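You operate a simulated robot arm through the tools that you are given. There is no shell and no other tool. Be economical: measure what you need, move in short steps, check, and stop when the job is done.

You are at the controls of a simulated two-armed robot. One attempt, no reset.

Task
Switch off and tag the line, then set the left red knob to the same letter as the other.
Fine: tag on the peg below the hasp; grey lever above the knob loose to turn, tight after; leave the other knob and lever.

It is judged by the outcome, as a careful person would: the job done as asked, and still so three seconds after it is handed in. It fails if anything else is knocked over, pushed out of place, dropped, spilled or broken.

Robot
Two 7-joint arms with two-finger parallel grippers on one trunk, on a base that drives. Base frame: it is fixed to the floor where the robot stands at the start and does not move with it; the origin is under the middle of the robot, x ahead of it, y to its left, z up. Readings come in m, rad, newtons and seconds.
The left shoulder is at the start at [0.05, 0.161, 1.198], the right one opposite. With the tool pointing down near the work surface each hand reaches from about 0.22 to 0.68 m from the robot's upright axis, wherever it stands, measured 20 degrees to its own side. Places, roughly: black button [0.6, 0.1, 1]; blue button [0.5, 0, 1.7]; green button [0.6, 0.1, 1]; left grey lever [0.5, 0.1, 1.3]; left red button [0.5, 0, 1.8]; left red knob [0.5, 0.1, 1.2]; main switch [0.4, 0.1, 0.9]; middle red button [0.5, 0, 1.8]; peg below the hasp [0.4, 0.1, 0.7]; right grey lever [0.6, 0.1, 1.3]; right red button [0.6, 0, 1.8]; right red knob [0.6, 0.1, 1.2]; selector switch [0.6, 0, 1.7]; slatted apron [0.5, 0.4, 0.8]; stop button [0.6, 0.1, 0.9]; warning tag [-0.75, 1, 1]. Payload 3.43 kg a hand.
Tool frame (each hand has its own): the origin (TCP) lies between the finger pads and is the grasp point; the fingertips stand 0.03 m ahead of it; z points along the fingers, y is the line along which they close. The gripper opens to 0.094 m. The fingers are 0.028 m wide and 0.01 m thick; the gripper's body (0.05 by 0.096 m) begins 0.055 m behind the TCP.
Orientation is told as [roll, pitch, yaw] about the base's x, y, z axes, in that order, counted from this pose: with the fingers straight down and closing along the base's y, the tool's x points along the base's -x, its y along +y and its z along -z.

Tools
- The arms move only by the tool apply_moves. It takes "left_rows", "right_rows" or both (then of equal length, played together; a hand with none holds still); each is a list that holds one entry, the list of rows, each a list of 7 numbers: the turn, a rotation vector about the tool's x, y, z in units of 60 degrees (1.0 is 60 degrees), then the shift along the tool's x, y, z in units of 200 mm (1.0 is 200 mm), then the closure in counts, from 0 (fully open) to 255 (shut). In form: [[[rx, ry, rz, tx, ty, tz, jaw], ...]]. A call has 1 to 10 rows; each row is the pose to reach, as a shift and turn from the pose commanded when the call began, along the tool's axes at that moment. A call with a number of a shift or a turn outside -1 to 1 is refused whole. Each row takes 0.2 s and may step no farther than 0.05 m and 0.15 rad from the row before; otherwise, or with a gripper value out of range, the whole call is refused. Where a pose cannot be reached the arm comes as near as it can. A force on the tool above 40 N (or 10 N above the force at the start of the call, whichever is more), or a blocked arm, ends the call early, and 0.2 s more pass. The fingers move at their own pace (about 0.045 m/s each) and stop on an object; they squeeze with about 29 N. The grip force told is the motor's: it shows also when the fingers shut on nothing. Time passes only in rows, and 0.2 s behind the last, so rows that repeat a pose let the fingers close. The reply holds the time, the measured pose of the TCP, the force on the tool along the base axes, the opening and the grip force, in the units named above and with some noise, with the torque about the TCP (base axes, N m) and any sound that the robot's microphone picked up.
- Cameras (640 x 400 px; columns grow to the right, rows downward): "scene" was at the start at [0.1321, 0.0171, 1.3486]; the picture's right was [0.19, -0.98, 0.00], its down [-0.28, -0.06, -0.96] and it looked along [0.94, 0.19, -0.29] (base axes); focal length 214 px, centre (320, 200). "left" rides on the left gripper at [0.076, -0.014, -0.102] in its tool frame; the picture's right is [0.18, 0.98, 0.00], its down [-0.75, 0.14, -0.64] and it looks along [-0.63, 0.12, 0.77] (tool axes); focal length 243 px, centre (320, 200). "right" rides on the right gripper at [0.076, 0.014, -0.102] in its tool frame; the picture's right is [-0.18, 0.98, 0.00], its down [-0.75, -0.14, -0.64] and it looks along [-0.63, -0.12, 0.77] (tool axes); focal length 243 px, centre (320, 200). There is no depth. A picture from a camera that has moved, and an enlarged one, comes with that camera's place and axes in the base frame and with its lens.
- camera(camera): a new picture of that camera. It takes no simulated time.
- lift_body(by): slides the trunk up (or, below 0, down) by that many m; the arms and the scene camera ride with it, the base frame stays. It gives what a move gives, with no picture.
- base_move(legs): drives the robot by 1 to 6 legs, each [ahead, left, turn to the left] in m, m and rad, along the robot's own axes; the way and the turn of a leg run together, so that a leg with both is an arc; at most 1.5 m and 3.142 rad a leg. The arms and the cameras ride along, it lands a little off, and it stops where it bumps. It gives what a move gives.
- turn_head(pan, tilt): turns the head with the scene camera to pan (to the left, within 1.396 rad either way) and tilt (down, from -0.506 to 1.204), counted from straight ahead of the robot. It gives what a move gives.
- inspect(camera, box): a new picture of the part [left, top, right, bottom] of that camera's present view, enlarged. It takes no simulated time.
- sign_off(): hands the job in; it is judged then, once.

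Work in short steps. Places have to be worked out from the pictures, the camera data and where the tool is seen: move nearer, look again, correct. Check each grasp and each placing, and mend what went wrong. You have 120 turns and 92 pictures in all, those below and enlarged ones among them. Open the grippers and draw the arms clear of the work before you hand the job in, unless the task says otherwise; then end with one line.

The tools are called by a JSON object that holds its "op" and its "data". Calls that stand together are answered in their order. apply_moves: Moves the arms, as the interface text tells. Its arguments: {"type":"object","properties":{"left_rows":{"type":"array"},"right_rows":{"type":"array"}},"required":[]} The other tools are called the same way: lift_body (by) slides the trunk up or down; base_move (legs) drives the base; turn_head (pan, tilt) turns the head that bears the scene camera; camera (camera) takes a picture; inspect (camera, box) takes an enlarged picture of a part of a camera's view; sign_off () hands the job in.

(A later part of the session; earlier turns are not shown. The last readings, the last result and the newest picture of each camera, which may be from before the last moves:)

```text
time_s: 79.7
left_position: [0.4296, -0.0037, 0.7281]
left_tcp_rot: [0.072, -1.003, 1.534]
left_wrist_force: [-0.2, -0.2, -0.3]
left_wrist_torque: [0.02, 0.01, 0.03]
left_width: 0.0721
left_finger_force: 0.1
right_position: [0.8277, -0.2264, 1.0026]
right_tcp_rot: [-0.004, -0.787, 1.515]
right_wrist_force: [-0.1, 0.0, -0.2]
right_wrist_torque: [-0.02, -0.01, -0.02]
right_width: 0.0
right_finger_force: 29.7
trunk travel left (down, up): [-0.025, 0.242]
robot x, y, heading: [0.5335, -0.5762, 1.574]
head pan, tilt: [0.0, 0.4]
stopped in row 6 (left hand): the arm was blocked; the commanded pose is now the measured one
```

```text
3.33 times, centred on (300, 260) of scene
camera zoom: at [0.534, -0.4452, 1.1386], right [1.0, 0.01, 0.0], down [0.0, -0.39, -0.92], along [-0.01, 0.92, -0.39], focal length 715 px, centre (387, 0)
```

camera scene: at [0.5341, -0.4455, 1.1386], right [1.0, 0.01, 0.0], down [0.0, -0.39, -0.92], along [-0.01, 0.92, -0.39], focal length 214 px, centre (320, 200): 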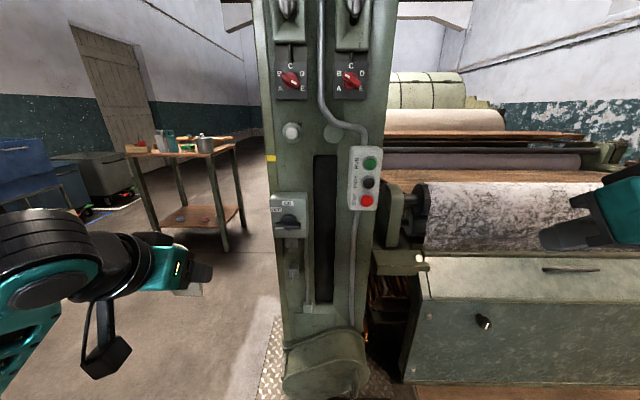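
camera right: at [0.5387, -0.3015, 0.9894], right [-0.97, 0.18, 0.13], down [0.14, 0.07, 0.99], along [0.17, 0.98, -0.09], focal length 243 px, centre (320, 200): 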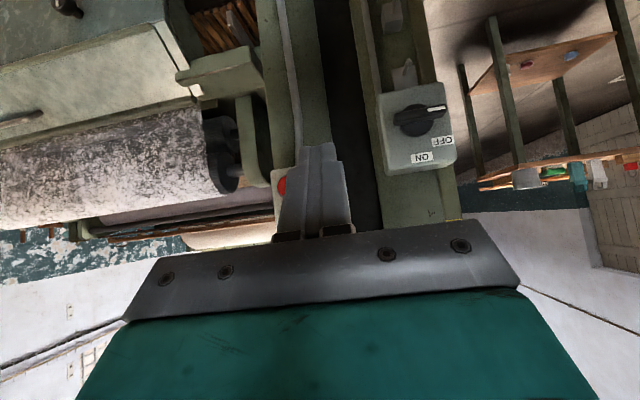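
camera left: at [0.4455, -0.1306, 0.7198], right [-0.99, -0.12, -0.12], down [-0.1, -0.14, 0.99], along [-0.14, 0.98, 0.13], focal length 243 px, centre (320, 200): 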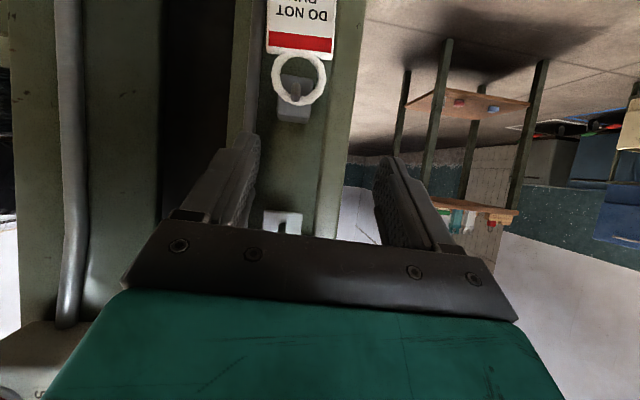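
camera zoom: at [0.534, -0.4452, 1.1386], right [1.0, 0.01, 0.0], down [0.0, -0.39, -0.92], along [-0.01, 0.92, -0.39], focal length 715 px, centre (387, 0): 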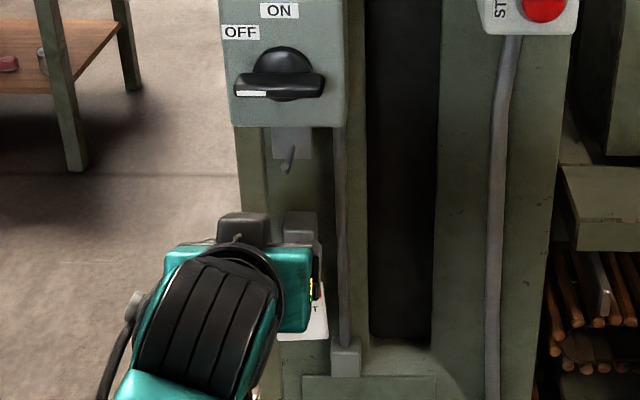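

The tag hangs with its ring around the peg. The left arm jammed against its own limits on retreat, so I'll back off with the base instead.

{"op": "base_move", "data": {"legs": [[-0.14, 0, 0]]}}

{"op": "inspect", "data": {"camera": "left", "box": [200, 0, 400, 150]}}

```text
time_s: 81.1
left_position: [0.4297, -0.1401, 0.7285]
left_tcp_rot: [0.071, -1.003, 1.536]
left_wrist_force: [0.6, 0.5, -0.5]
left_wrist_torque: [0.0, 0.01, 0.02]
left_width: 0.0718
left_finger_force: 0.0
right_position: [0.8281, -0.363, 1.0026]
right_tcp_rot: [-0.001, -0.787, 1.515]
right_wrist_force: [0.2, 0.2, -0.5]
right_wrist_torque: [0.0, 0.0, 0.02]
right_width: 0.0001
right_finger_force: 28.9
trunk travel left (down, up): [-0.025, 0.242]
robot x, y, heading: [0.534, -0.7124, 1.573]
head pan, tilt: [0.0, 0.4]
```

```text
2.67 times, centred on (300, 75) of left
camera zoom: at [0.4464, -0.2685, 0.7197], right [-0.99, -0.12, -0.12], down [-0.1, -0.14, 0.99], along [-0.14, 0.98, 0.13], focal length 647 px, centre (373, 533)
```

zoom: 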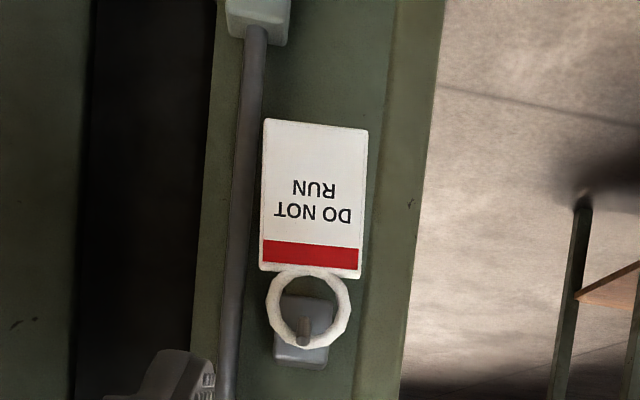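

Tag is properly on the peg. Next, the knob: I'll use the right hand; knob is above the lowered shoulder, which should favour a level hand. Shift base left, raise the right hand and level it.

{"op": "base_move", "data": {"legs": [[0, 0.22, 0]]}}

{"op": "apply_moves", "data": {"right_rows": [[[0, 0, 0, -0.15, 0.0, -0.15, 0], [0, 0, 0, -0.3, 0, -0.3, 0], [0, 0, 0, -0.45, 0, -0.45, 0], [0, 0, 0, -0.6, 0, -0.5, 0], [0, 0, 0, -0.7, 0, -0.55, 0], [0, 0, 0, -0.7, 0, -0.55, 0]]]}}

{"op": "apply_moves", "data": {"right_rows": [[[0, -0.14, 0, -0.05, 0, 0.05, 0], [0, -0.28, 0, -0.1, 0, 0.1, 0], [0, -0.42, 0, -0.15, 0, 0.15, 0], [0, -0.56, 0, -0.2, 0, 0.2, 0], [0, -0.7, 0, -0.25, 0, 0.25, 0], [0, -0.75, 0, -0.3, 0, 0.3, 0], [0, -0.75, 0, -0.3, 0, 0.3, 0]]]}}

```text
time_s: 83.6
left_position: [0.2099, -0.1412, 0.7278]
left_tcp_rot: [0.073, -1.004, 1.531]
left_wrist_force: [-0.4, -0.6, -1.0]
left_wrist_torque: [0.01, -0.02, 0.0]
left_width: 0.0718
left_finger_force: 0.1
right_position: [0.6089, -0.3652, 1.0027]
right_tcp_rot: [-0.001, -0.788, 1.513]
right_wrist_force: [-0.3, 0.5, -0.3]
right_wrist_torque: [0.0, 0.03, 0.0]
right_width: 0.0
right_finger_force: 28.9
trunk travel left (down, up): [-0.025, 0.242]
robot x, y, heading: [0.316, -0.7129, 1.581]
head pan, tilt: [0.0, 0.4]
```

```text
time_s: 85.0
left_position: [0.2088, -0.142, 0.7264]
left_tcp_rot: [0.073, -1.004, 1.532]
left_wrist_force: [-0.5, -0.4, -0.1]
left_wrist_torque: [-0.02, -0.01, 0.02]
left_width: 0.0718
left_finger_force: 0.0
right_position: [0.6098, -0.3462, 1.1809]
right_tcp_rot: [-0.004, -0.786, 1.515]
right_wrist_force: [0.9, 0.0, -0.2]
right_wrist_torque: [0.0, 0.0, -0.03]
right_width: 0.094
right_finger_force: 0.0
trunk travel left (down, up): [-0.025, 0.242]
robot x, y, heading: [0.3143, -0.7184, 1.571]
head pan, tilt: [0.0, 0.4]
```

```text
time_s: 86.6
left_position: [0.2087, -0.142, 0.7266]
left_tcp_rot: [0.075, -1.003, 1.532]
left_wrist_force: [-0.5, 0.5, 0.9]
left_wrist_torque: [0.06, -0.01, 0.01]
left_width: 0.0716
left_finger_force: 0.1
right_position: [0.6155, -0.2592, 1.1788]
right_tcp_rot: [-2.835, -1.566, -1.933]
right_wrist_force: [-1.0, -0.7, 0.2]
right_wrist_torque: [0.0, -0.02, -0.01]
right_width: 0.0941
right_finger_force: 0.0
trunk travel left (down, up): [-0.025, 0.242]
robot x, y, heading: [0.3166, -0.7173, 1.576]
head pan, tilt: [0.0, 0.4]
```

Level pose reached. Look from both cameras to fix lever and knob positions.

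{"op": "camera", "data": {"camera": "right"}}

{"op": "turn_head", "data": {"pan": -0.2, "tilt": -0.1}}

{"op": "camera", "data": {"camera": "scene"}}

```text
28 pictures are left
camera right: at [0.5948, -0.3604, 1.1025], right [-0.98, 0.06, 0.18], down [0.1, -0.65, 0.75], along [0.16, 0.76, 0.63], focal length 243 px, centre (320, 200)
```

right: 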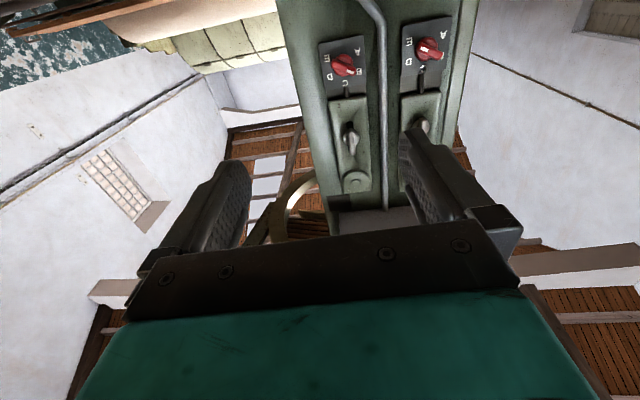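

```text
time_s: 87.5
left_position: [0.2104, -0.1411, 0.7272]
left_tcp_rot: [0.075, -1.002, 1.533]
left_wrist_force: [0.4, 0.3, 0.1]
left_wrist_torque: [-0.03, 0.0, 0.05]
left_width: 0.0719
left_finger_force: 0.0
right_position: [0.6156, -0.2598, 1.1788]
right_tcp_rot: [-2.596, -1.568, -2.175]
right_wrist_force: [-0.4, -0.7, -0.5]
right_wrist_torque: [0.02, 0.0, 0.04]
right_width: 0.0942
right_finger_force: 0.0
trunk travel left (down, up): [-0.025, 0.242]
robot x, y, heading: [0.3151, -0.716, 1.577]
head pan, tilt: [-0.201, -0.099]
```

```text
27 pictures are left
camera scene: at [0.3321, -0.5911, 1.1844], right [0.98, -0.19, 0.0], down [0.02, 0.1, -1.0], along [0.19, 0.98, 0.1], focal length 214 px, centre (320, 200)
```

scene: 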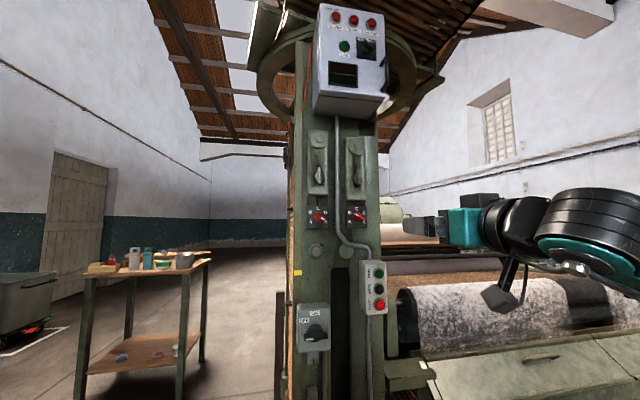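

{"op": "inspect", "data": {"camera": "scene", "box": [295, 120, 395, 230]}}

{"op": "inspect", "data": {"camera": "right", "box": [310, 0, 470, 200]}}

```text
3.64 times, centred on (345, 175) of scene
camera zoom: at [0.3321, -0.5911, 1.1844], right [0.98, -0.19, 0.0], down [0.02, 0.1, -1.0], along [0.19, 0.98, 0.1], focal length 780 px, centre (229, 291)
```

zoom: 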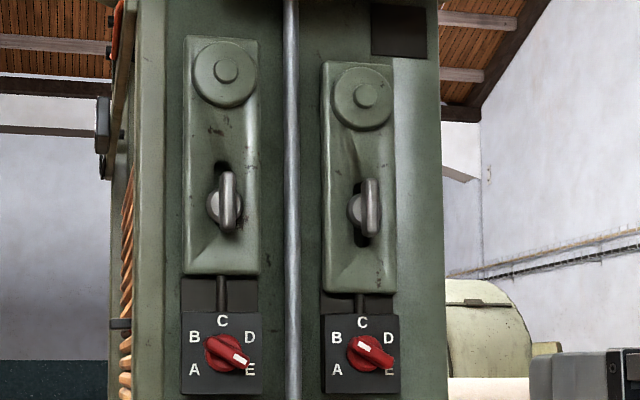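

```text
2.00 times, centred on (390, 100) of right
camera zoom: at [0.5948, -0.3606, 1.1026], right [-0.98, 0.06, 0.18], down [0.1, -0.65, 0.75], along [0.16, 0.76, 0.63], focal length 485 px, centre (180, 400)
```

zoom: 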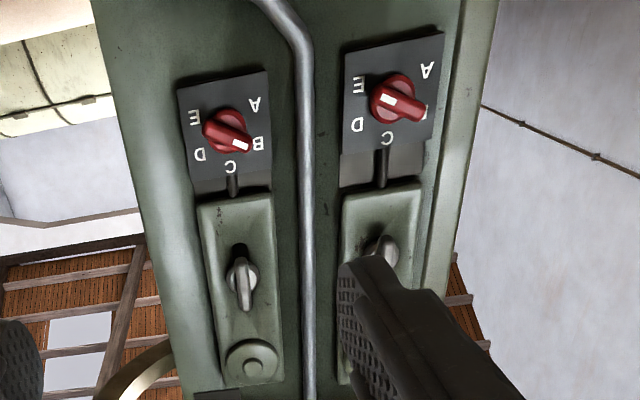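

Both levers are vertical clamps over sliding plates; right mark clearly at B. Left lever wing is at (0.4615, ~0.08, 1.331). Raise the trunk 0.1, drive in 0.1, and bring the right hand in front of the lever.

{"op": "lift_body", "data": {"by": 0.1}}

{"op": "base_move", "data": {"legs": [[0.1, 0, 0]]}}

{"op": "apply_moves", "data": {"right_rows": [[[-0.01, 0, 0, -0.05, 0.14, 0.05, 0], [-0.02, 0, 0, -0.1, 0.28, 0.15, 0], [-0.03, 0, 0, -0.15, 0.42, 0.28, 0], [-0.04, 0, 0, -0.2, 0.56, 0.42, 0], [-0.053, 0, 0, -0.26, 0.7, 0.55, 0], [-0.053, 0, 0, -0.26, 0.81, 0.7, 0], [-0.053, 0, 0, -0.26, 0.81, 0.7, 0]]]}}

{"op": "camera", "data": {"camera": "right"}}

```text
time_s: 88.9
left_position: [0.2096, -0.1413, 0.827]
left_tcp_rot: [0.074, -1.002, 1.534]
left_wrist_force: [-0.1, 0.0, 1.2]
left_wrist_torque: [0.0, 0.01, -0.01]
left_width: 0.0719
left_finger_force: 0.1
right_position: [0.6156, -0.2602, 1.279]
right_tcp_rot: [-2.518, -1.57, -2.253]
right_wrist_force: [-0.3, -0.5, 0.0]
right_wrist_torque: [-0.02, 0.0, 0.0]
right_width: 0.094
right_finger_force: 0.0
trunk travel left (down, up): [-0.125, 0.142]
robot x, y, heading: [0.3147, -0.7121, 1.58]
head pan, tilt: [-0.201, -0.099]
```

```text
time_s: 90.0
left_position: [0.2084, -0.0413, 0.8266]
left_tcp_rot: [0.074, -1.002, 1.533]
left_wrist_force: [0.4, 0.0, -0.5]
left_wrist_torque: [-0.02, -0.02, 0.0]
left_width: 0.0717
left_finger_force: 0.1
right_position: [0.6147, -0.1588, 1.2788]
right_tcp_rot: [-2.47, -1.57, -2.303]
right_wrist_force: [-0.2, 0.0, -1.0]
right_wrist_torque: [-0.05, 0.01, -0.01]
right_width: 0.094
right_finger_force: 0.1
trunk travel left (down, up): [-0.125, 0.142]
robot x, y, heading: [0.314, -0.6195, 1.577]
head pan, tilt: [-0.201, -0.099]
```

```text
time_s: 91.6
left_position: [0.2094, -0.042, 0.8276]
left_tcp_rot: [0.073, -1.004, 1.532]
left_wrist_force: [-0.6, -0.6, -0.3]
left_wrist_torque: [0.03, 0.0, 0.02]
left_width: 0.0722
left_finger_force: 0.2
right_position: [0.4631, -0.01, 1.3297]
right_tcp_rot: [-2.583, -1.568, -2.131]
right_wrist_force: [0.5, -0.3, 0.0]
right_wrist_torque: [-0.01, -0.01, 0.01]
right_width: 0.094
right_finger_force: 0.0
trunk travel left (down, up): [-0.125, 0.142]
robot x, y, heading: [0.3113, -0.614, 1.573]
head pan, tilt: [-0.201, -0.099]
```

```text
24 pictures are left
camera right: at [0.4487, -0.1114, 1.254], right [-0.98, 0.0, 0.18], down [0.14, -0.64, 0.75], along [0.12, 0.76, 0.63], focal length 243 px, centre (320, 200)
```

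right: 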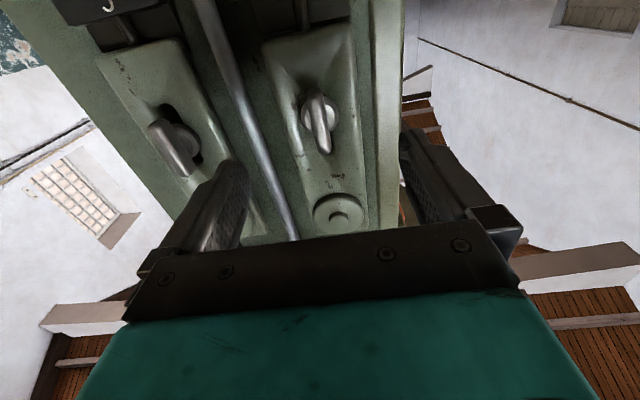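

Lever wing measured at (0.464, ~0.08, 1.331), directly ahead. Narrow the jaws and advance to surround it.

{"op": "apply_moves", "data": {"right_rows": [[[0, 0, 0, 0, 0, 0.08, 140], [0, 0, 0, 0, 0, 0.16, 140], [0, 0, 0, 0, 0, 0.22, 140], [0, 0, 0, 0, 0, 0.28, 140], [0, 0, 0, 0, 0, 0.33, 140], [0, 0, 0, 0, 0, 0.36, 140], [0, 0, 0, 0, 0, 0.36, 140]]]}}

{"op": "camera", "data": {"camera": "right"}}

```text
time_s: 93.2
left_position: [0.2084, -0.041, 0.8274]
left_tcp_rot: [0.074, -1.005, 1.531]
left_wrist_force: [-0.5, -1.2, 0.0]
left_wrist_torque: [0.0, 0.0, 0.0]
left_width: 0.072
left_finger_force: 0.1
right_position: [0.4621, 0.0631, 1.3313]
right_tcp_rot: [-2.53, -1.568, -2.187]
right_wrist_force: [-0.1, 0.3, 0.5]
right_wrist_torque: [0.01, -0.03, 0.01]
right_width: 0.0424
right_finger_force: 0.0
trunk travel left (down, up): [-0.125, 0.142]
robot x, y, heading: [0.3145, -0.6123, 1.577]
head pan, tilt: [-0.201, -0.099]
```

```text
23 pictures are left
camera right: at [0.4464, -0.0395, 1.255], right [-0.98, 0.0, 0.18], down [0.14, -0.64, 0.75], along [0.12, 0.77, 0.63], focal length 243 px, centre (320, 200)
```

right: 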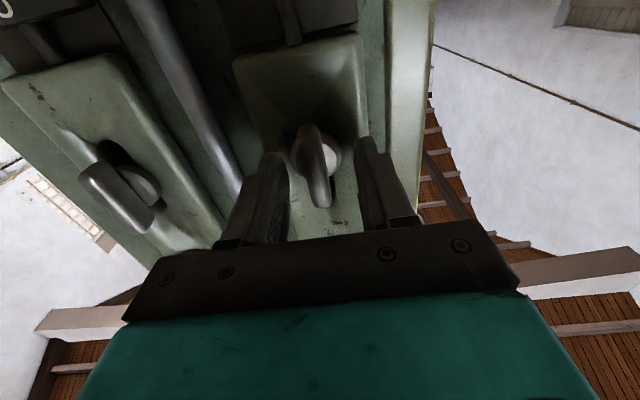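

The wing is between the fingers; close on it.

{"op": "apply_moves", "data": {"right_rows": [[[0, 0, 0, 0, 0, 0, 255], [0, 0, 0, 0, 0, 0, 255], [0, 0, 0, 0, 0, 0, 255]]]}}

{"op": "apply_moves", "data": {"right_rows": [[[0, 0, -0.1, 0, 0, 0, 255], [0, 0, -0.2, 0, 0, 0, 255], [0, 0, -0.3, 0, 0, 0, 255], [0, 0, -0.4, 0, 0, 0, 255], [0, 0, -0.5, 0, 0, 0, 255], [0, 0, -0.5, 0, 0, 0, 255]]]}}

{"op": "inspect", "data": {"camera": "scene", "box": [280, 140, 420, 280]}}

```text
time_s: 94.0
left_position: [0.2108, -0.0418, 0.8285]
left_tcp_rot: [0.074, -1.003, 1.53]
left_wrist_force: [-0.1, -1.2, 0.1]
left_wrist_torque: [-0.02, 0.01, -0.01]
left_width: 0.0719
left_finger_force: 0.1
right_position: [0.4647, 0.0619, 1.3311]
right_tcp_rot: [3.056, -1.57, -1.495]
right_wrist_force: [6.9, -0.2, 0.0]
right_wrist_torque: [-0.14, -0.02, -0.47]
right_width: 0.0132
right_finger_force: 37.3
trunk travel left (down, up): [-0.125, 0.142]
robot x, y, heading: [0.3166, -0.6156, 1.575]
head pan, tilt: [-0.201, -0.099]
```

```text
time_s: 95.4
left_position: [0.2098, -0.0413, 0.8265]
left_tcp_rot: [0.077, -1.003, 1.53]
left_wrist_force: [0.3, 0.3, 0.9]
left_wrist_torque: [0.04, -0.02, 0.0]
left_width: 0.0719
left_finger_force: 0.1
right_position: [0.466, 0.0609, 1.331]
right_tcp_rot: [-1.578, -1.046, 3.14]
right_wrist_force: [13.7, 8.3, 10.2]
right_wrist_torque: [-0.43, 0.06, -0.77]
right_width: 0.0125
right_finger_force: 45.2
trunk travel left (down, up): [-0.125, 0.142]
robot x, y, heading: [0.318, -0.6164, 1.575]
head pan, tilt: [-0.201, -0.099]
```

```text
2.86 times, centred on (350, 210) of scene
camera zoom: at [0.3339, -0.4909, 1.2844], right [0.98, -0.19, 0.0], down [0.02, 0.1, -1.0], along [0.19, 0.98, 0.1], focal length 613 px, centre (234, 171)
```

zoom: 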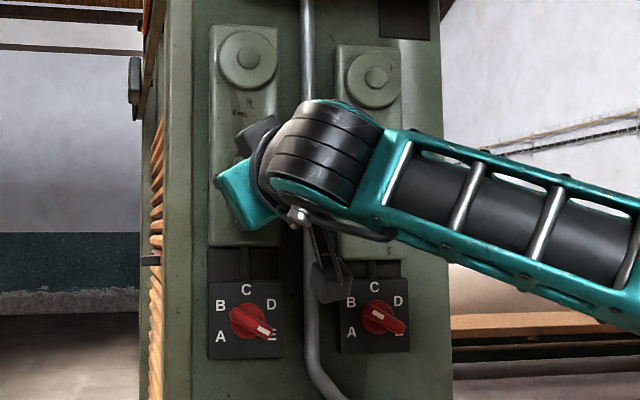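

The lever follows with very little torque; lateral force shows a small misalignment. Compensate ~3 mm and continue counter-clockwise to about 90°.

{"op": "apply_moves", "data": {"right_rows": [[[0, 0, -0.05, 0, -0.018, 0, 255], [0, 0, -0.15, 0, -0.018, 0, 255], [0, 0, -0.27, 0, -0.018, 0, 255], [0, 0, -0.4, 0, -0.018, 0, 255], [0, 0, -0.52, 0, -0.018, 0, 255], [0, 0, -0.64, 0, -0.018, 0, 255], [0, 0, -0.76, 0, -0.018, 0, 255], [0, 0, -0.88, 0, -0.018, 0, 255], [0, 0, -1.0, 0, -0.018, 0, 255], [0, 0, -1.0, 0, -0.018, 0, 255]]]}}

```text
time_s: 97.6
left_position: [0.2099, -0.0411, 0.8281]
left_tcp_rot: [0.077, -1.005, 1.531]
left_wrist_force: [-1.1, 0.1, 0.1]
left_wrist_torque: [0.0, 0.0, 0.01]
left_width: 0.0716
left_finger_force: 0.1
right_position: [0.4673, 0.0627, 1.3351]
right_tcp_rot: [-1.577, 0.002, 3.132]
right_wrist_force: [11.5, 15.8, 16.1]
right_wrist_torque: [-0.09, 0.04, -0.52]
right_width: 0.0129
right_finger_force: 44.7
trunk travel left (down, up): [-0.125, 0.142]
robot x, y, heading: [0.3141, -0.6148, 1.576]
head pan, tilt: [-0.201, -0.099]
```

90° turned without a stop. Release, back off and look.

{"op": "apply_moves", "data": {"right_rows": [[[0, 0, 0, 0, 0, 0, 140], [0, 0, 0, 0, 0, 0, 140], [0, 0, 0, 0, 0, 0, 140], [0, 0, 0, 0, 0, -0.15, 140], [0, 0, 0, 0, 0, -0.35, 140], [0, 0, 0, 0, 0, -0.5, 140], [0, 0, 0, 0, 0, -0.5, 140]]]}}

{"op": "camera", "data": {"camera": "right"}}

```text
time_s: 99.2
left_position: [0.2095, -0.0411, 0.8273]
left_tcp_rot: [0.073, -1.004, 1.53]
left_wrist_force: [0.2, 0.6, 0.6]
left_wrist_torque: [-0.01, 0.01, 0.0]
left_width: 0.0721
left_finger_force: 0.1
right_position: [0.4643, -0.0395, 1.3328]
right_tcp_rot: [-1.572, 0.001, 3.139]
right_wrist_force: [-0.1, -0.4, -0.1]
right_wrist_torque: [0.02, -0.01, 0.03]
right_width: 0.0424
right_finger_force: 0.1
trunk travel left (down, up): [-0.125, 0.142]
robot x, y, heading: [0.3164, -0.6168, 1.57]
head pan, tilt: [-0.201, -0.099]
```

```text
21 pictures are left
camera right: at [0.5397, -0.1428, 1.3188], right [-0.18, 0.0, -0.98], down [-0.76, -0.64, 0.14], along [-0.63, 0.77, 0.12], focal length 243 px, centre (320, 200)
```

right: 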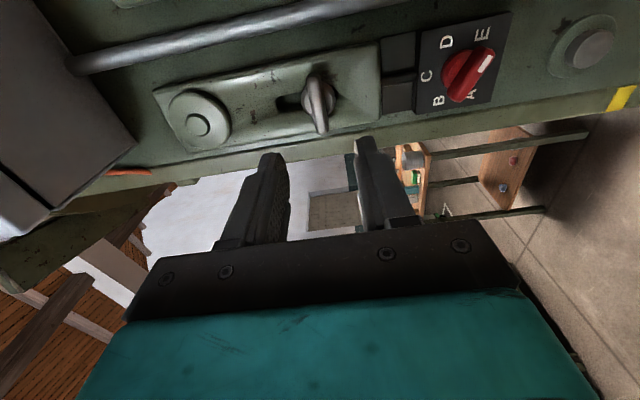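

Lever is horizontal (loose). Now go down to the knob at (0.462, ~0.094, 1.20), aligning the jaws with the bar (30° clockwise back).

{"op": "apply_moves", "data": {"right_rows": [[[0, 0, 0.1, 0, 0.15, 0, 120], [0, 0, 0.2, 0, 0.3, 0, 120], [0, 0, 0.3, 0, 0.45, 0, 120], [0, 0, 0.4, -0.01, 0.6, 0.05, 120], [0, 0, 0.5, -0.01, 0.665, 0.15, 120], [0, 0, 0.5, -0.01, 0.665, 0.15, 120]]]}}

{"op": "camera", "data": {"camera": "right"}}

```text
time_s: 100.6
left_position: [0.2085, -0.0418, 0.8275]
left_tcp_rot: [0.074, -1.002, 1.532]
left_wrist_force: [-0.2, -0.8, -0.5]
left_wrist_torque: [0.04, 0.03, 0.01]
left_width: 0.0719
left_finger_force: 0.0
right_position: [0.4627, -0.0095, 1.1994]
right_tcp_rot: [-1.574, -0.523, 3.141]
right_wrist_force: [-0.2, -0.3, 0.2]
right_wrist_torque: [0.03, -0.01, 0.0]
right_width: 0.0497
right_finger_force: 0.0
trunk travel left (down, up): [-0.125, 0.142]
robot x, y, heading: [0.317, -0.6168, 1.58]
head pan, tilt: [-0.201, -0.099]
```

```text
20 pictures are left
camera right: at [0.5209, -0.1115, 1.1489], right [-0.65, 0.0, -0.76], down [-0.58, -0.64, 0.5], along [-0.49, 0.77, 0.42], focal length 243 px, centre (320, 200)
```

right: 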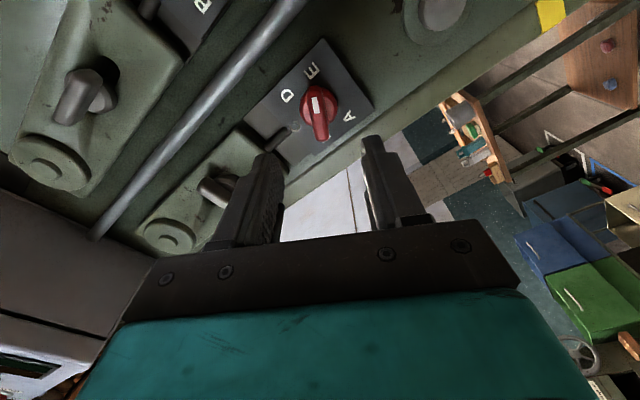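

Bar is centred and aligned between the jaws. Advance 85 mm and grip.

{"op": "apply_moves", "data": {"right_rows": [[[0, 0, 0, 0, 0, 0.12, 120], [0, 0, 0, 0, 0, 0.24, 120], [0, 0, 0, 0, 0, 0.34, 120], [0, 0, 0, 0, 0, 0.42, 120], [0, 0, 0, 0, 0, 0.42, 120], [0, 0, 0, 0, 0, 0.42, 255], [0, 0, 0, 0, 0, 0.42, 255], [0, 0, 0, 0, 0, 0.42, 255], [0, 0, 0, 0, 0, 0.42, 255]]]}}

{"op": "camera", "data": {"camera": "right"}}

```text
time_s: 102.6
left_position: [0.2082, -0.0415, 0.827]
left_tcp_rot: [0.072, -1.003, 1.531]
left_wrist_force: [-0.1, -0.1, 0.7]
left_wrist_torque: [0.0, -0.04, 0.05]
left_width: 0.0717
left_finger_force: 0.2
right_position: [0.4626, 0.0769, 1.2013]
right_tcp_rot: [-1.573, -0.522, 3.143]
right_wrist_force: [0.1, 4.7, 3.5]
right_wrist_torque: [0.11, -0.05, 0.01]
right_width: 0.0331
right_finger_force: 45.2
trunk travel left (down, up): [-0.125, 0.142]
robot x, y, heading: [0.3115, -0.6192, 1.578]
head pan, tilt: [-0.201, -0.099]
```

```text
19 pictures are left
camera right: at [0.5207, -0.0253, 1.1506], right [-0.65, 0.0, -0.76], down [-0.58, -0.64, 0.5], along [-0.49, 0.77, 0.42], focal length 243 px, centre (320, 200)
```

right: 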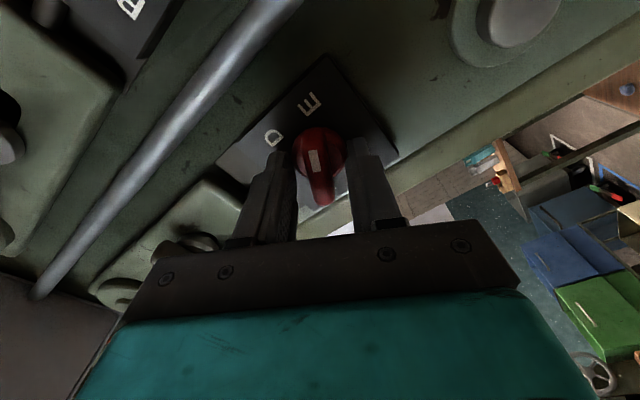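

Gripped the disc (33 mm) rather than the bar. Open, back 13 mm, and close again.

{"op": "apply_moves", "data": {"right_rows": [[[0, 0, 0, 0, 0, 0, 120], [0, 0, 0, 0, 0, 0, 120], [0, 0, 0, 0, 0, -0.065, 120], [0, 0, 0, 0, 0, -0.065, 255], [0, 0, 0, 0, 0, -0.065, 255], [0, 0, 0, 0, 0, -0.065, 255], [0, 0, 0, 0, 0, -0.065, 255]]]}}

```text
time_s: 104.2
left_position: [0.2084, -0.042, 0.8274]
left_tcp_rot: [0.074, -1.003, 1.533]
left_wrist_force: [0.7, -0.3, 0.3]
left_wrist_torque: [-0.01, 0.01, 0.01]
left_width: 0.0719
left_finger_force: 0.1
right_position: [0.4618, 0.0644, 1.2019]
right_tcp_rot: [-1.576, -0.522, 3.141]
right_wrist_force: [0.4, 2.4, 1.8]
right_wrist_torque: [0.11, 0.03, 0.08]
right_width: 0.0129
right_finger_force: 44.9
trunk travel left (down, up): [-0.125, 0.142]
robot x, y, heading: [0.3174, -0.6158, 1.571]
head pan, tilt: [-0.201, -0.099]
```

Now on the bar (13 mm). Turn CCW 60° to D and watch torque.

{"op": "apply_moves", "data": {"right_rows": [[[0, 0, -0.1, 0, 0, 0, 255], [0, 0, -0.22, 0, 0, 0, 255], [0, 0, -0.34, 0, 0, 0, 255], [0, 0, -0.46, 0, 0, 0, 255], [0, 0, -0.58, 0, 0, 0, 255], [0, 0, -0.7, 0, 0, 0, 255], [0, 0, -0.82, 0, 0, 0, 255], [0, 0, -0.94, 0, 0, 0, 255], [0, 0, -1.0, 0, 0, 0, 255], [0, 0, -1.0, 0, 0, 0, 255]]]}}

{"op": "inspect", "data": {"camera": "right", "box": [200, 40, 440, 220]}}

```text
time_s: 106.4
left_position: [0.2085, -0.0413, 0.826]
left_tcp_rot: [0.074, -1.001, 1.532]
left_wrist_force: [0.4, -0.3, -1.0]
left_wrist_torque: [0.03, 0.0, 0.03]
left_width: 0.0722
left_finger_force: 0.2
right_position: [0.4619, 0.0646, 1.1982]
right_tcp_rot: [-1.571, 0.527, 3.138]
right_wrist_force: [0.0, 9.7, 2.0]
right_wrist_torque: [-0.38, 0.0, 0.37]
right_width: 0.0129
right_finger_force: 45.4
trunk travel left (down, up): [-0.125, 0.142]
robot x, y, heading: [0.3112, -0.6189, 1.576]
head pan, tilt: [-0.201, -0.099]
```

```text
2.22 times, centred on (320, 130) of right
camera zoom: at [0.5349, -0.0383, 1.2248], right [0.33, 0.0, -0.94], down [-0.72, -0.64, -0.26], along [-0.6, 0.77, -0.21], focal length 539 px, centre (320, 356)
```

zoom: 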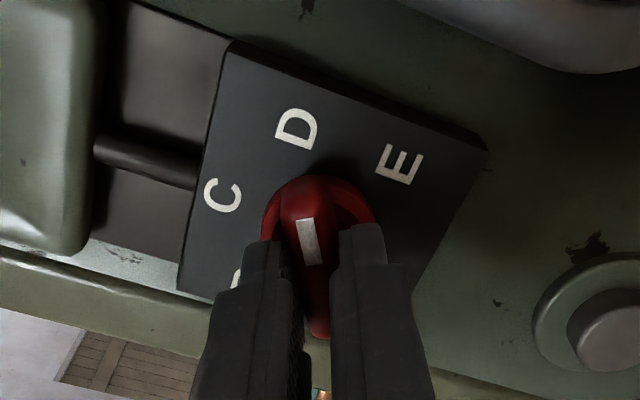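

Mark points to D. Continue another 60° to C.

{"op": "apply_moves", "data": {"right_rows": [[[0, 0, -0.1, 0, 0, 0, 255], [0, 0, -0.22, 0, 0, 0, 255], [0, 0, -0.34, 0, 0, 0, 255], [0, 0, -0.46, 0, 0, 0, 255], [0, 0, -0.58, 0, 0, 0, 255], [0, 0, -0.7, 0, 0, 0, 255], [0, 0, -0.82, 0, 0, 0, 255], [0, 0, -0.94, 0, 0, 0, 255], [0, 0, -1.0, 0, 0, 0, 255], [0, 0, -1.0, 0, 0, 0, 255]]]}}

```text
time_s: 106.8
left_position: [0.2085, -0.0413, 0.8276]
left_tcp_rot: [0.073, -1.005, 1.532]
left_wrist_force: [-0.6, 0.1, 0.3]
left_wrist_torque: [-0.02, 0.0, 0.02]
left_width: 0.072
left_finger_force: 0.0
right_position: [0.4619, 0.0639, 1.197]
right_tcp_rot: [-1.631, 0.599, 3.104]
right_wrist_force: [-1.7, 6.7, 4.0]
right_wrist_torque: [-0.6, 0.01, -0.05]
right_width: 0.0131
right_finger_force: 45.6
right hand out of reach, approached as far as the arm can: row 1, 2
trunk travel left (down, up): [-0.125, 0.142]
robot x, y, heading: [0.317, -0.6131, 1.577]
head pan, tilt: [-0.201, -0.099]
stopped in row 2 (right hand): the force on the tool passed its limit at 45 N (the readings are from after the stop); the commanded pose is now the measured one
```

Wrist limit at ~35°; time to regrip. Open, back off (correcting a small tilt), then roll the wrist 180° clockwise.

{"op": "apply_moves", "data": {"right_rows": [[[0, 0, 0, 0, 0, 0, 120], [0, 0, 0, 0, 0, 0, 120], [0, 0, 0, 0, 0, -0.1, 120], [0, 0, 0, 0, 0, -0.25, 120], [-0.04, -0.027, 0, 0, 0, -0.4, 120], [-0.04, -0.027, 0, 0, 0, -0.4, 120]]]}}

{"op": "apply_moves", "data": {"right_rows": [[[0, 0, 0.12, 0, 0, 0, 120], [0, 0, 0.25, 0, 0, 0, 120], [0, 0, 0.38, 0, 0, 0, 120], [0, 0, 0.51, 0, 0, 0, 120], [0, 0, 0.64, 0, 0, 0, 120], [0, 0, 0.77, 0, 0, 0, 120], [0, 0, 0.9, 0, 0, 0, 120], [0, 0, 1.0, 0, 0, 0, 120]]]}}

{"op": "apply_moves", "data": {"right_rows": [[[0, 0, 0.12, 0, 0, 0, 120], [0, 0, 0.25, 0, 0, 0, 120], [0, 0, 0.38, 0, 0, 0, 120], [0, 0, 0.51, 0, 0, 0, 120], [0, 0, 0.64, 0, 0, 0, 120], [0, 0, 0.77, 0, 0, 0, 120], [0, 0, 0.9, 0, 0, 0, 120], [0, 0, 1.0, 0, 0, 0, 120]]]}}

{"op": "apply_moves", "data": {"right_rows": [[[0, 0, 0.12, 0, 0, 0, 120], [0, 0, 0.25, 0, 0, 0, 120], [0, 0, 0.38, 0, 0, 0, 120], [0, 0, 0.51, 0, 0, 0, 120], [0, 0, 0.64, 0, 0, 0, 120], [0, 0, 0.77, 0, 0, 0, 120], [0, 0, 0.9, 0, 0, 0, 120], [0, 0, 1.0, 0, 0, 0, 120]]]}}

{"op": "camera", "data": {"camera": "right"}}

```text
time_s: 108.2
left_position: [0.2092, -0.0414, 0.8271]
left_tcp_rot: [0.074, -1.003, 1.532]
left_wrist_force: [0.3, 0.6, -0.3]
left_wrist_torque: [-0.02, 0.02, -0.03]
left_width: 0.0721
left_finger_force: 0.0
right_position: [0.4587, -0.02, 1.1898]
right_tcp_rot: [-1.575, 0.591, 3.135]
right_wrist_force: [0.0, -0.7, 0.4]
right_wrist_torque: [-0.03, -0.03, -0.02]
right_width: 0.0496
right_finger_force: 0.0
right hand out of reach, approached as far as the arm can: row 5, 6
trunk travel left (down, up): [-0.125, 0.142]
robot x, y, heading: [0.3126, -0.6129, 1.578]
head pan, tilt: [-0.201, -0.099]
```

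```text
time_s: 110.0
left_position: [0.2081, -0.0399, 0.8275]
left_tcp_rot: [0.074, -1.001, 1.533]
left_wrist_force: [0.1, -0.7, 0.0]
left_wrist_torque: [0.02, 0.0, 0.0]
left_width: 0.0718
left_finger_force: 0.0
right_position: [0.4574, -0.0174, 1.1904]
right_tcp_rot: [-1.569, -0.451, 3.136]
right_wrist_force: [0.4, 0.6, -0.2]
right_wrist_torque: [-0.03, -0.01, 0.03]
right_width: 0.0497
right_finger_force: 0.1
trunk travel left (down, up): [-0.125, 0.142]
robot x, y, heading: [0.3175, -0.6143, 1.574]
head pan, tilt: [-0.201, -0.099]
```

```text
time_s: 111.8
left_position: [0.2086, -0.0409, 0.8268]
left_tcp_rot: [0.073, -1.004, 1.532]
left_wrist_force: [0.8, -0.1, 0.4]
left_wrist_torque: [0.01, 0.01, 0.0]
left_width: 0.0719
left_finger_force: 0.0
right_position: [0.4593, -0.0198, 1.1902]
right_tcp_rot: [-1.553, -1.5, 3.12]
right_wrist_force: [0.8, 0.2, 0.1]
right_wrist_torque: [-0.02, -0.02, -0.01]
right_width: 0.0499
right_finger_force: 0.0
trunk travel left (down, up): [-0.125, 0.142]
robot x, y, heading: [0.3168, -0.6142, 1.579]
head pan, tilt: [-0.201, -0.099]
```

```text
time_s: 113.7
left_position: [0.2087, -0.0411, 0.8285]
left_tcp_rot: [0.072, -1.004, 1.531]
left_wrist_force: [-0.2, -0.1, -0.1]
left_wrist_torque: [-0.02, 0.0, 0.0]
left_width: 0.0719
left_finger_force: 0.0
right_position: [0.4593, -0.0182, 1.1896]
right_tcp_rot: [1.57, -0.594, -0.001]
right_wrist_force: [0.2, -0.2, 0.3]
right_wrist_torque: [0.0, -0.01, 0.0]
right_width: 0.0497
right_finger_force: 0.0
trunk travel left (down, up): [-0.125, 0.142]
robot x, y, heading: [0.3128, -0.6135, 1.575]
head pan, tilt: [-0.201, -0.099]
```

```text
17 pictures are left
camera right: at [0.3867, -0.1202, 1.1596], right [-0.4, 0.0, 0.92], down [0.7, -0.65, 0.31], along [0.59, 0.76, 0.25], focal length 243 px, centre (320, 200)
```

right: 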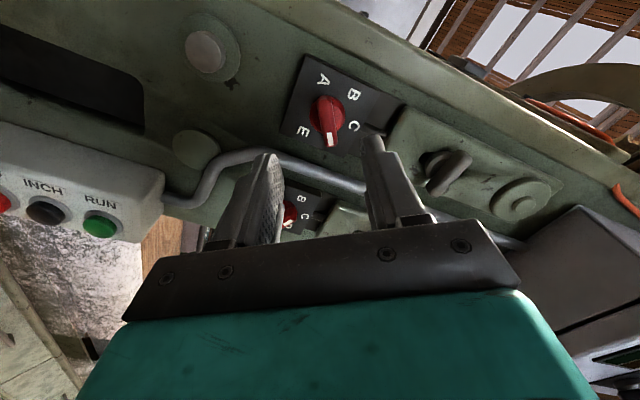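

Regrip orientation reached; knob sits at D. Correct z by +10 mm, advance to bar depth and close.

{"op": "apply_moves", "data": {"right_rows": [[[0, 0, 0, -0.04, 0.036, 0, 120], [0, 0, 0, -0.04, 0.036, 0.12, 120], [0, 0, 0, -0.04, 0.036, 0.24, 120], [0, 0, 0, -0.04, 0.036, 0.34, 120], [0, 0, 0, -0.04, 0.036, 0.41, 120], [0, 0, 0, -0.04, 0.036, 0.41, 255], [0, 0, 0, -0.04, 0.036, 0.41, 255], [0, 0, 0, -0.04, 0.036, 0.41, 255], [0, 0, 0, -0.04, 0.036, 0.41, 255]]]}}

{"op": "inspect", "data": {"camera": "right", "box": [200, 40, 440, 220]}}

```text
time_s: 115.7
left_position: [0.208, -0.0402, 0.8267]
left_tcp_rot: [0.075, -1.002, 1.532]
left_wrist_force: [0.1, -0.9, 0.0]
left_wrist_torque: [0.01, -0.02, 0.05]
left_width: 0.0718
left_finger_force: 0.0
right_position: [0.4634, 0.0631, 1.1991]
right_tcp_rot: [1.564, -0.598, -0.003]
right_wrist_force: [1.9, -2.5, -6.5]
right_wrist_torque: [0.11, 0.0, -0.36]
right_width: 0.013
right_finger_force: 45.0
trunk travel left (down, up): [-0.125, 0.142]
robot x, y, heading: [0.3141, -0.6153, 1.574]
head pan, tilt: [-0.201, -0.099]
```

```text
2.22 times, centred on (320, 130) of right
camera zoom: at [0.3921, -0.0377, 1.1693], right [-0.4, 0.01, 0.92], down [0.7, -0.65, 0.31], along [0.59, 0.76, 0.25], focal length 539 px, centre (320, 356)
```

zoom: 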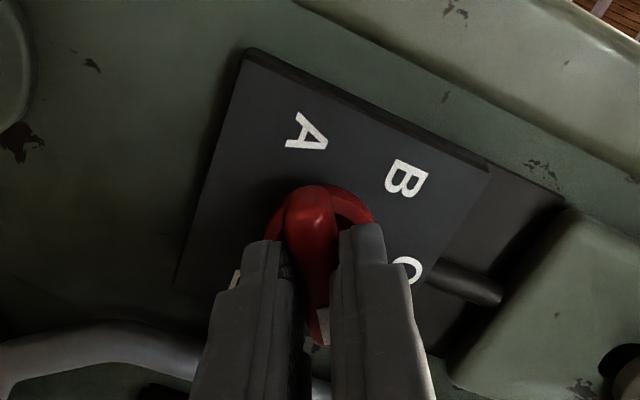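

Gripped. Turn CCW 60° now (toward C).

{"op": "apply_moves", "data": {"right_rows": [[[0, 0, -0.1, 0, 0, 0, 255], [0, 0, -0.22, 0, 0, 0, 255], [0, 0, -0.34, 0, 0, 0, 255], [0, 0, -0.46, 0, 0, 0, 255], [0, 0, -0.58, 0, 0, 0, 255], [0, 0, -0.7, 0, 0, 0, 255], [0, 0, -0.82, 0, 0, 0, 255], [0, 0, -0.94, 0, 0, 0, 255], [0, 0, -1.0, 0, 0, 0, 255]]]}}

{"op": "apply_moves", "data": {"right_rows": [[[0, 0, -0.1, 0, 0, 0, 255], [0, 0, -0.22, 0, 0, 0, 255], [0, 0, -0.34, 0, 0, 0, 255], [0, 0, -0.46, 0, 0, 0, 255], [0, 0, -0.58, 0, 0, 0, 255], [0, 0, -0.7, 0, 0, 0, 255], [0, 0, -0.82, 0, 0, 0, 255], [0, 0, -0.93, 0, 0, 0, 255], [0, 0, -0.93, 0, 0, 0, 255]]]}}

{"op": "inspect", "data": {"camera": "right", "box": [200, 40, 440, 220]}}

```text
time_s: 117.7
left_position: [0.2101, -0.0407, 0.8279]
left_tcp_rot: [0.078, -1.003, 1.529]
left_wrist_force: [-0.7, 0.1, -0.6]
left_wrist_torque: [0.03, 0.0, -0.02]
left_width: 0.0717
left_finger_force: 0.0
right_position: [0.4633, 0.0637, 1.2009]
right_tcp_rot: [-1.525, -1.496, 3.085]
right_wrist_force: [10.8, -9.6, -9.4]
right_wrist_torque: [-1.55, 0.02, -0.5]
right_width: 0.0129
right_finger_force: 45.0
trunk travel left (down, up): [-0.125, 0.142]
robot x, y, heading: [0.3137, -0.618, 1.577]
head pan, tilt: [-0.201, -0.099]
```

```text
time_s: 119.7
left_position: [0.2103, -0.0415, 0.8271]
left_tcp_rot: [0.076, -1.003, 1.529]
left_wrist_force: [-0.7, -0.3, 0.1]
left_wrist_torque: [-0.02, -0.01, -0.02]
left_width: 0.0719
left_finger_force: 0.0
right_position: [0.4652, 0.0646, 1.1999]
right_tcp_rot: [-1.569, -0.522, 3.131]
right_wrist_force: [12.7, -8.0, -11.1]
right_wrist_torque: [-0.64, -0.02, -1.29]
right_width: 0.0129
right_finger_force: 45.2
trunk travel left (down, up): [-0.125, 0.142]
robot x, y, heading: [0.3131, -0.6155, 1.576]
head pan, tilt: [-0.201, -0.099]
```

```text
2.22 times, centred on (320, 130) of right
camera zoom: at [0.5223, -0.0387, 1.1498], right [-0.65, 0.0, -0.76], down [-0.59, -0.64, 0.5], along [-0.48, 0.77, 0.42], focal length 539 px, centre (320, 356)
```

zoom: 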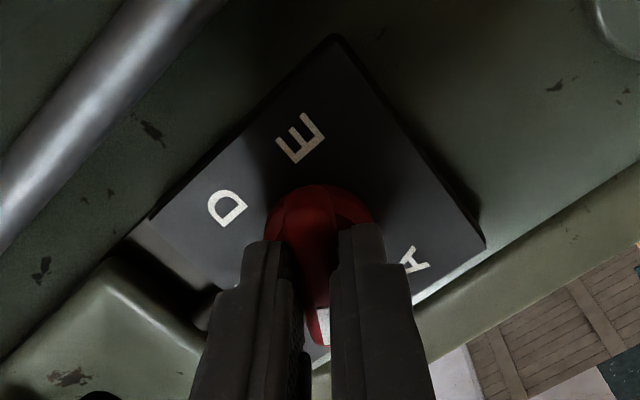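

The bar is back on the B–E line with the mark now at the B end. Release, back off and look.

{"op": "apply_moves", "data": {"right_rows": [[[0, 0, 0, 0, 0, 0, 140], [0, 0, 0, 0, 0, 0, 120], [0, 0, 0, 0, 0, 0, 120], [0, 0, 0, 0, 0, -0.15, 120], [0, 0, 0, 0, 0, -0.35, 120], [0, 0, 0, 0, 0, -0.5, 120], [0, 0, 0, 0, 0, -0.5, 120]]]}}

{"op": "camera", "data": {"camera": "right"}}

{"op": "inspect", "data": {"camera": "scene", "box": [280, 140, 420, 280]}}

```text
time_s: 121.2
left_position: [0.2091, -0.0412, 0.8273]
left_tcp_rot: [0.074, -1.004, 1.532]
left_wrist_force: [-0.5, 0.1, -0.6]
left_wrist_torque: [0.0, 0.02, -0.02]
left_width: 0.0722
left_finger_force: 0.1
right_position: [0.4602, -0.0352, 1.1999]
right_tcp_rot: [-1.57, -0.523, 3.136]
right_wrist_force: [-0.5, -0.3, -0.5]
right_wrist_torque: [0.01, -0.05, 0.01]
right_width: 0.0495
right_finger_force: 0.1
trunk travel left (down, up): [-0.125, 0.142]
robot x, y, heading: [0.3146, -0.6179, 1.576]
head pan, tilt: [-0.201, -0.099]
```

```text
14 pictures are left
camera right: at [0.5181, -0.1386, 1.1497], right [-0.65, 0.0, -0.76], down [-0.59, -0.64, 0.5], along [-0.48, 0.77, 0.42], focal length 243 px, centre (320, 200)
```

right: 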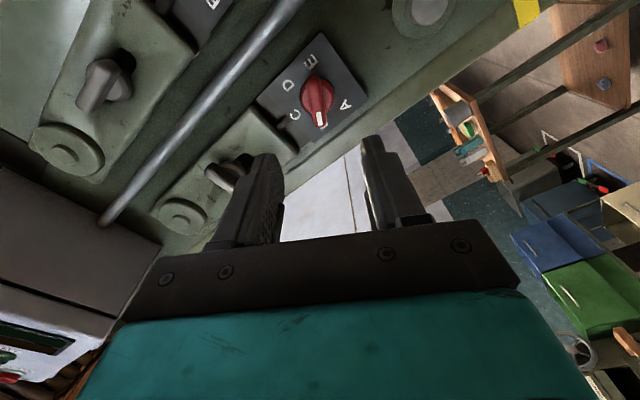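

```text
2.86 times, centred on (350, 210) of scene
camera zoom: at [0.3316, -0.4909, 1.2844], right [0.98, -0.19, 0.0], down [0.02, 0.1, -1.0], along [0.19, 0.98, 0.1], focal length 613 px, centre (234, 171)
```

zoom: 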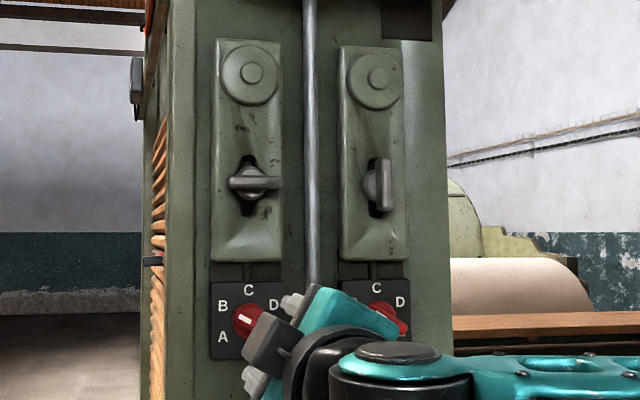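

Knob at B and its plate matches the right one. Now go back up to the lever to tighten it.

{"op": "apply_moves", "data": {"right_rows": [[[0, 0, -0.1, -0.06, -0.115, 0, 130], [0, 0, -0.2, -0.12, -0.23, 0, 130], [0, 0, -0.3, -0.18, -0.345, 0, 130], [0, 0, -0.4, -0.25, -0.46, 0, 130], [0, 0, -0.5, -0.31, -0.577, 0, 130], [0, 0, -0.5, -0.31, -0.577, 0, 130]]]}}

{"op": "apply_moves", "data": {"right_rows": [[[0, 0, 0, 0, 0, 0.15, 130], [0, 0, 0, 0, 0, 0.3, 130], [0, 0, 0, 0, 0, 0.42, 130], [0, 0, 0, 0, 0, 0.485, 130], [0, 0, 0, 0, 0, 0.485, 130]]]}}

{"op": "camera", "data": {"camera": "right"}}

```text
time_s: 122.7
left_position: [0.2079, -0.0406, 0.8272]
left_tcp_rot: [0.073, -1.005, 1.532]
left_wrist_force: [0.3, 0.0, 0.7]
left_wrist_torque: [0.0, -0.04, 0.03]
left_width: 0.0718
left_finger_force: 0.1
right_position: [0.4646, -0.0356, 1.3316]
right_tcp_rot: [-1.568, 0.0, 3.137]
right_wrist_force: [-0.2, 0.2, -0.8]
right_wrist_torque: [0.0, -0.04, 0.01]
right_width: 0.0463
right_finger_force: 0.0
trunk travel left (down, up): [-0.125, 0.142]
robot x, y, heading: [0.3162, -0.6173, 1.577]
head pan, tilt: [-0.201, -0.099]
```

```text
time_s: 123.8
left_position: [0.2099, -0.0419, 0.8277]
left_tcp_rot: [0.073, -1.004, 1.533]
left_wrist_force: [-0.8, 0.1, 0.1]
left_wrist_torque: [-0.02, 0.04, -0.01]
left_width: 0.072
left_finger_force: 0.1
right_position: [0.4647, 0.0618, 1.3327]
right_tcp_rot: [-1.571, 0.0, 3.136]
right_wrist_force: [0.1, 0.0, -0.9]
right_wrist_torque: [-0.03, -0.01, 0.0]
right_width: 0.0463
right_finger_force: 0.0
trunk travel left (down, up): [-0.125, 0.142]
robot x, y, heading: [0.3163, -0.6199, 1.578]
head pan, tilt: [-0.201, -0.099]
```

```text
12 pictures are left
camera right: at [0.5413, -0.0413, 1.3188], right [-0.18, 0.0, -0.98], down [-0.76, -0.64, 0.14], along [-0.63, 0.77, 0.12], focal length 243 px, centre (320, 200)
```

right: 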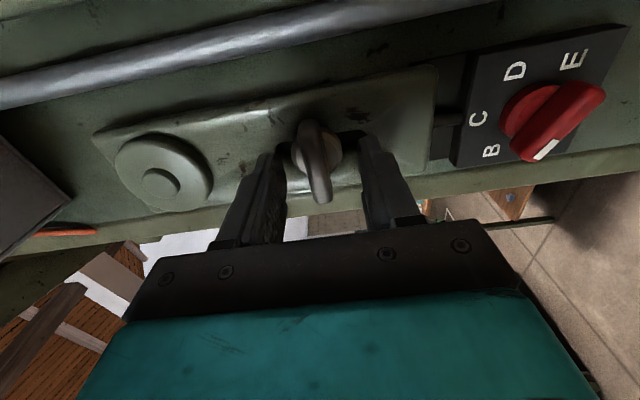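

Lever is between the jaws. Grip and turn clockwise 90° back to vertical.

{"op": "apply_moves", "data": {"right_rows": [[[0, 0, 0, 0, 0, 0, 255], [0, 0, 0, 0, 0, 0, 255], [0, 0, 0, 0, 0, 0, 255], [0, 0, 0.13, 0, 0, 0, 255], [0, 0, 0.26, 0, 0, 0, 255], [0, 0, 0.39, 0, 0, 0, 255], [0, 0, 0.52, 0, 0, 0, 255], [0, 0, 0.65, 0, 0, 0, 255], [0, 0, 0.75, 0, 0, 0, 255], [0, 0, 0.75, 0, 0, 0, 255]]]}}

{"op": "apply_moves", "data": {"right_rows": [[[0, 0, 0.1, 0, 0, 0, 255], [0, 0, 0.22, 0, 0, 0, 255], [0, 0, 0.34, 0, 0, 0, 255], [0, 0, 0.46, 0, 0, 0, 255], [0, 0, 0.58, 0, 0, 0, 255], [0, 0, 0.68, 0, 0, 0, 255], [0, 0, 0.77, 0, 0, 0, 255], [0, 0, 0.77, 0, 0, 0, 255]]]}}

```text
time_s: 126.0
left_position: [0.2082, -0.0412, 0.827]
left_tcp_rot: [0.072, -1.002, 1.532]
left_wrist_force: [0.1, 0.0, -0.3]
left_wrist_torque: [-0.01, 0.0, 0.01]
left_width: 0.0719
left_finger_force: 0.1
right_position: [0.4651, 0.0611, 1.3342]
right_tcp_rot: [-1.573, -0.786, 3.138]
right_wrist_force: [0.9, 11.1, 19.2]
right_wrist_torque: [0.68, 0.07, 0.06]
right_width: 0.0127
right_finger_force: 44.9
trunk travel left (down, up): [-0.125, 0.142]
robot x, y, heading: [0.3178, -0.6185, 1.578]
head pan, tilt: [-0.201, -0.099]
```

```text
time_s: 127.8
left_position: [0.209, -0.0411, 0.8276]
left_tcp_rot: [0.071, -1.004, 1.537]
left_wrist_force: [0.4, 0.1, -0.4]
left_wrist_torque: [-0.01, -0.01, 0.0]
left_width: 0.0718
left_finger_force: 0.0
right_position: [0.4655, 0.0599, 1.3319]
right_tcp_rot: [1.691, -1.552, -0.127]
right_wrist_force: [-1.6, 18.2, 23.7]
right_wrist_torque: [-0.09, -1.34, -0.34]
right_width: 0.0129
right_finger_force: 44.9
trunk travel left (down, up): [-0.125, 0.142]
robot x, y, heading: [0.3151, -0.6135, 1.573]
head pan, tilt: [-0.201, -0.099]
```

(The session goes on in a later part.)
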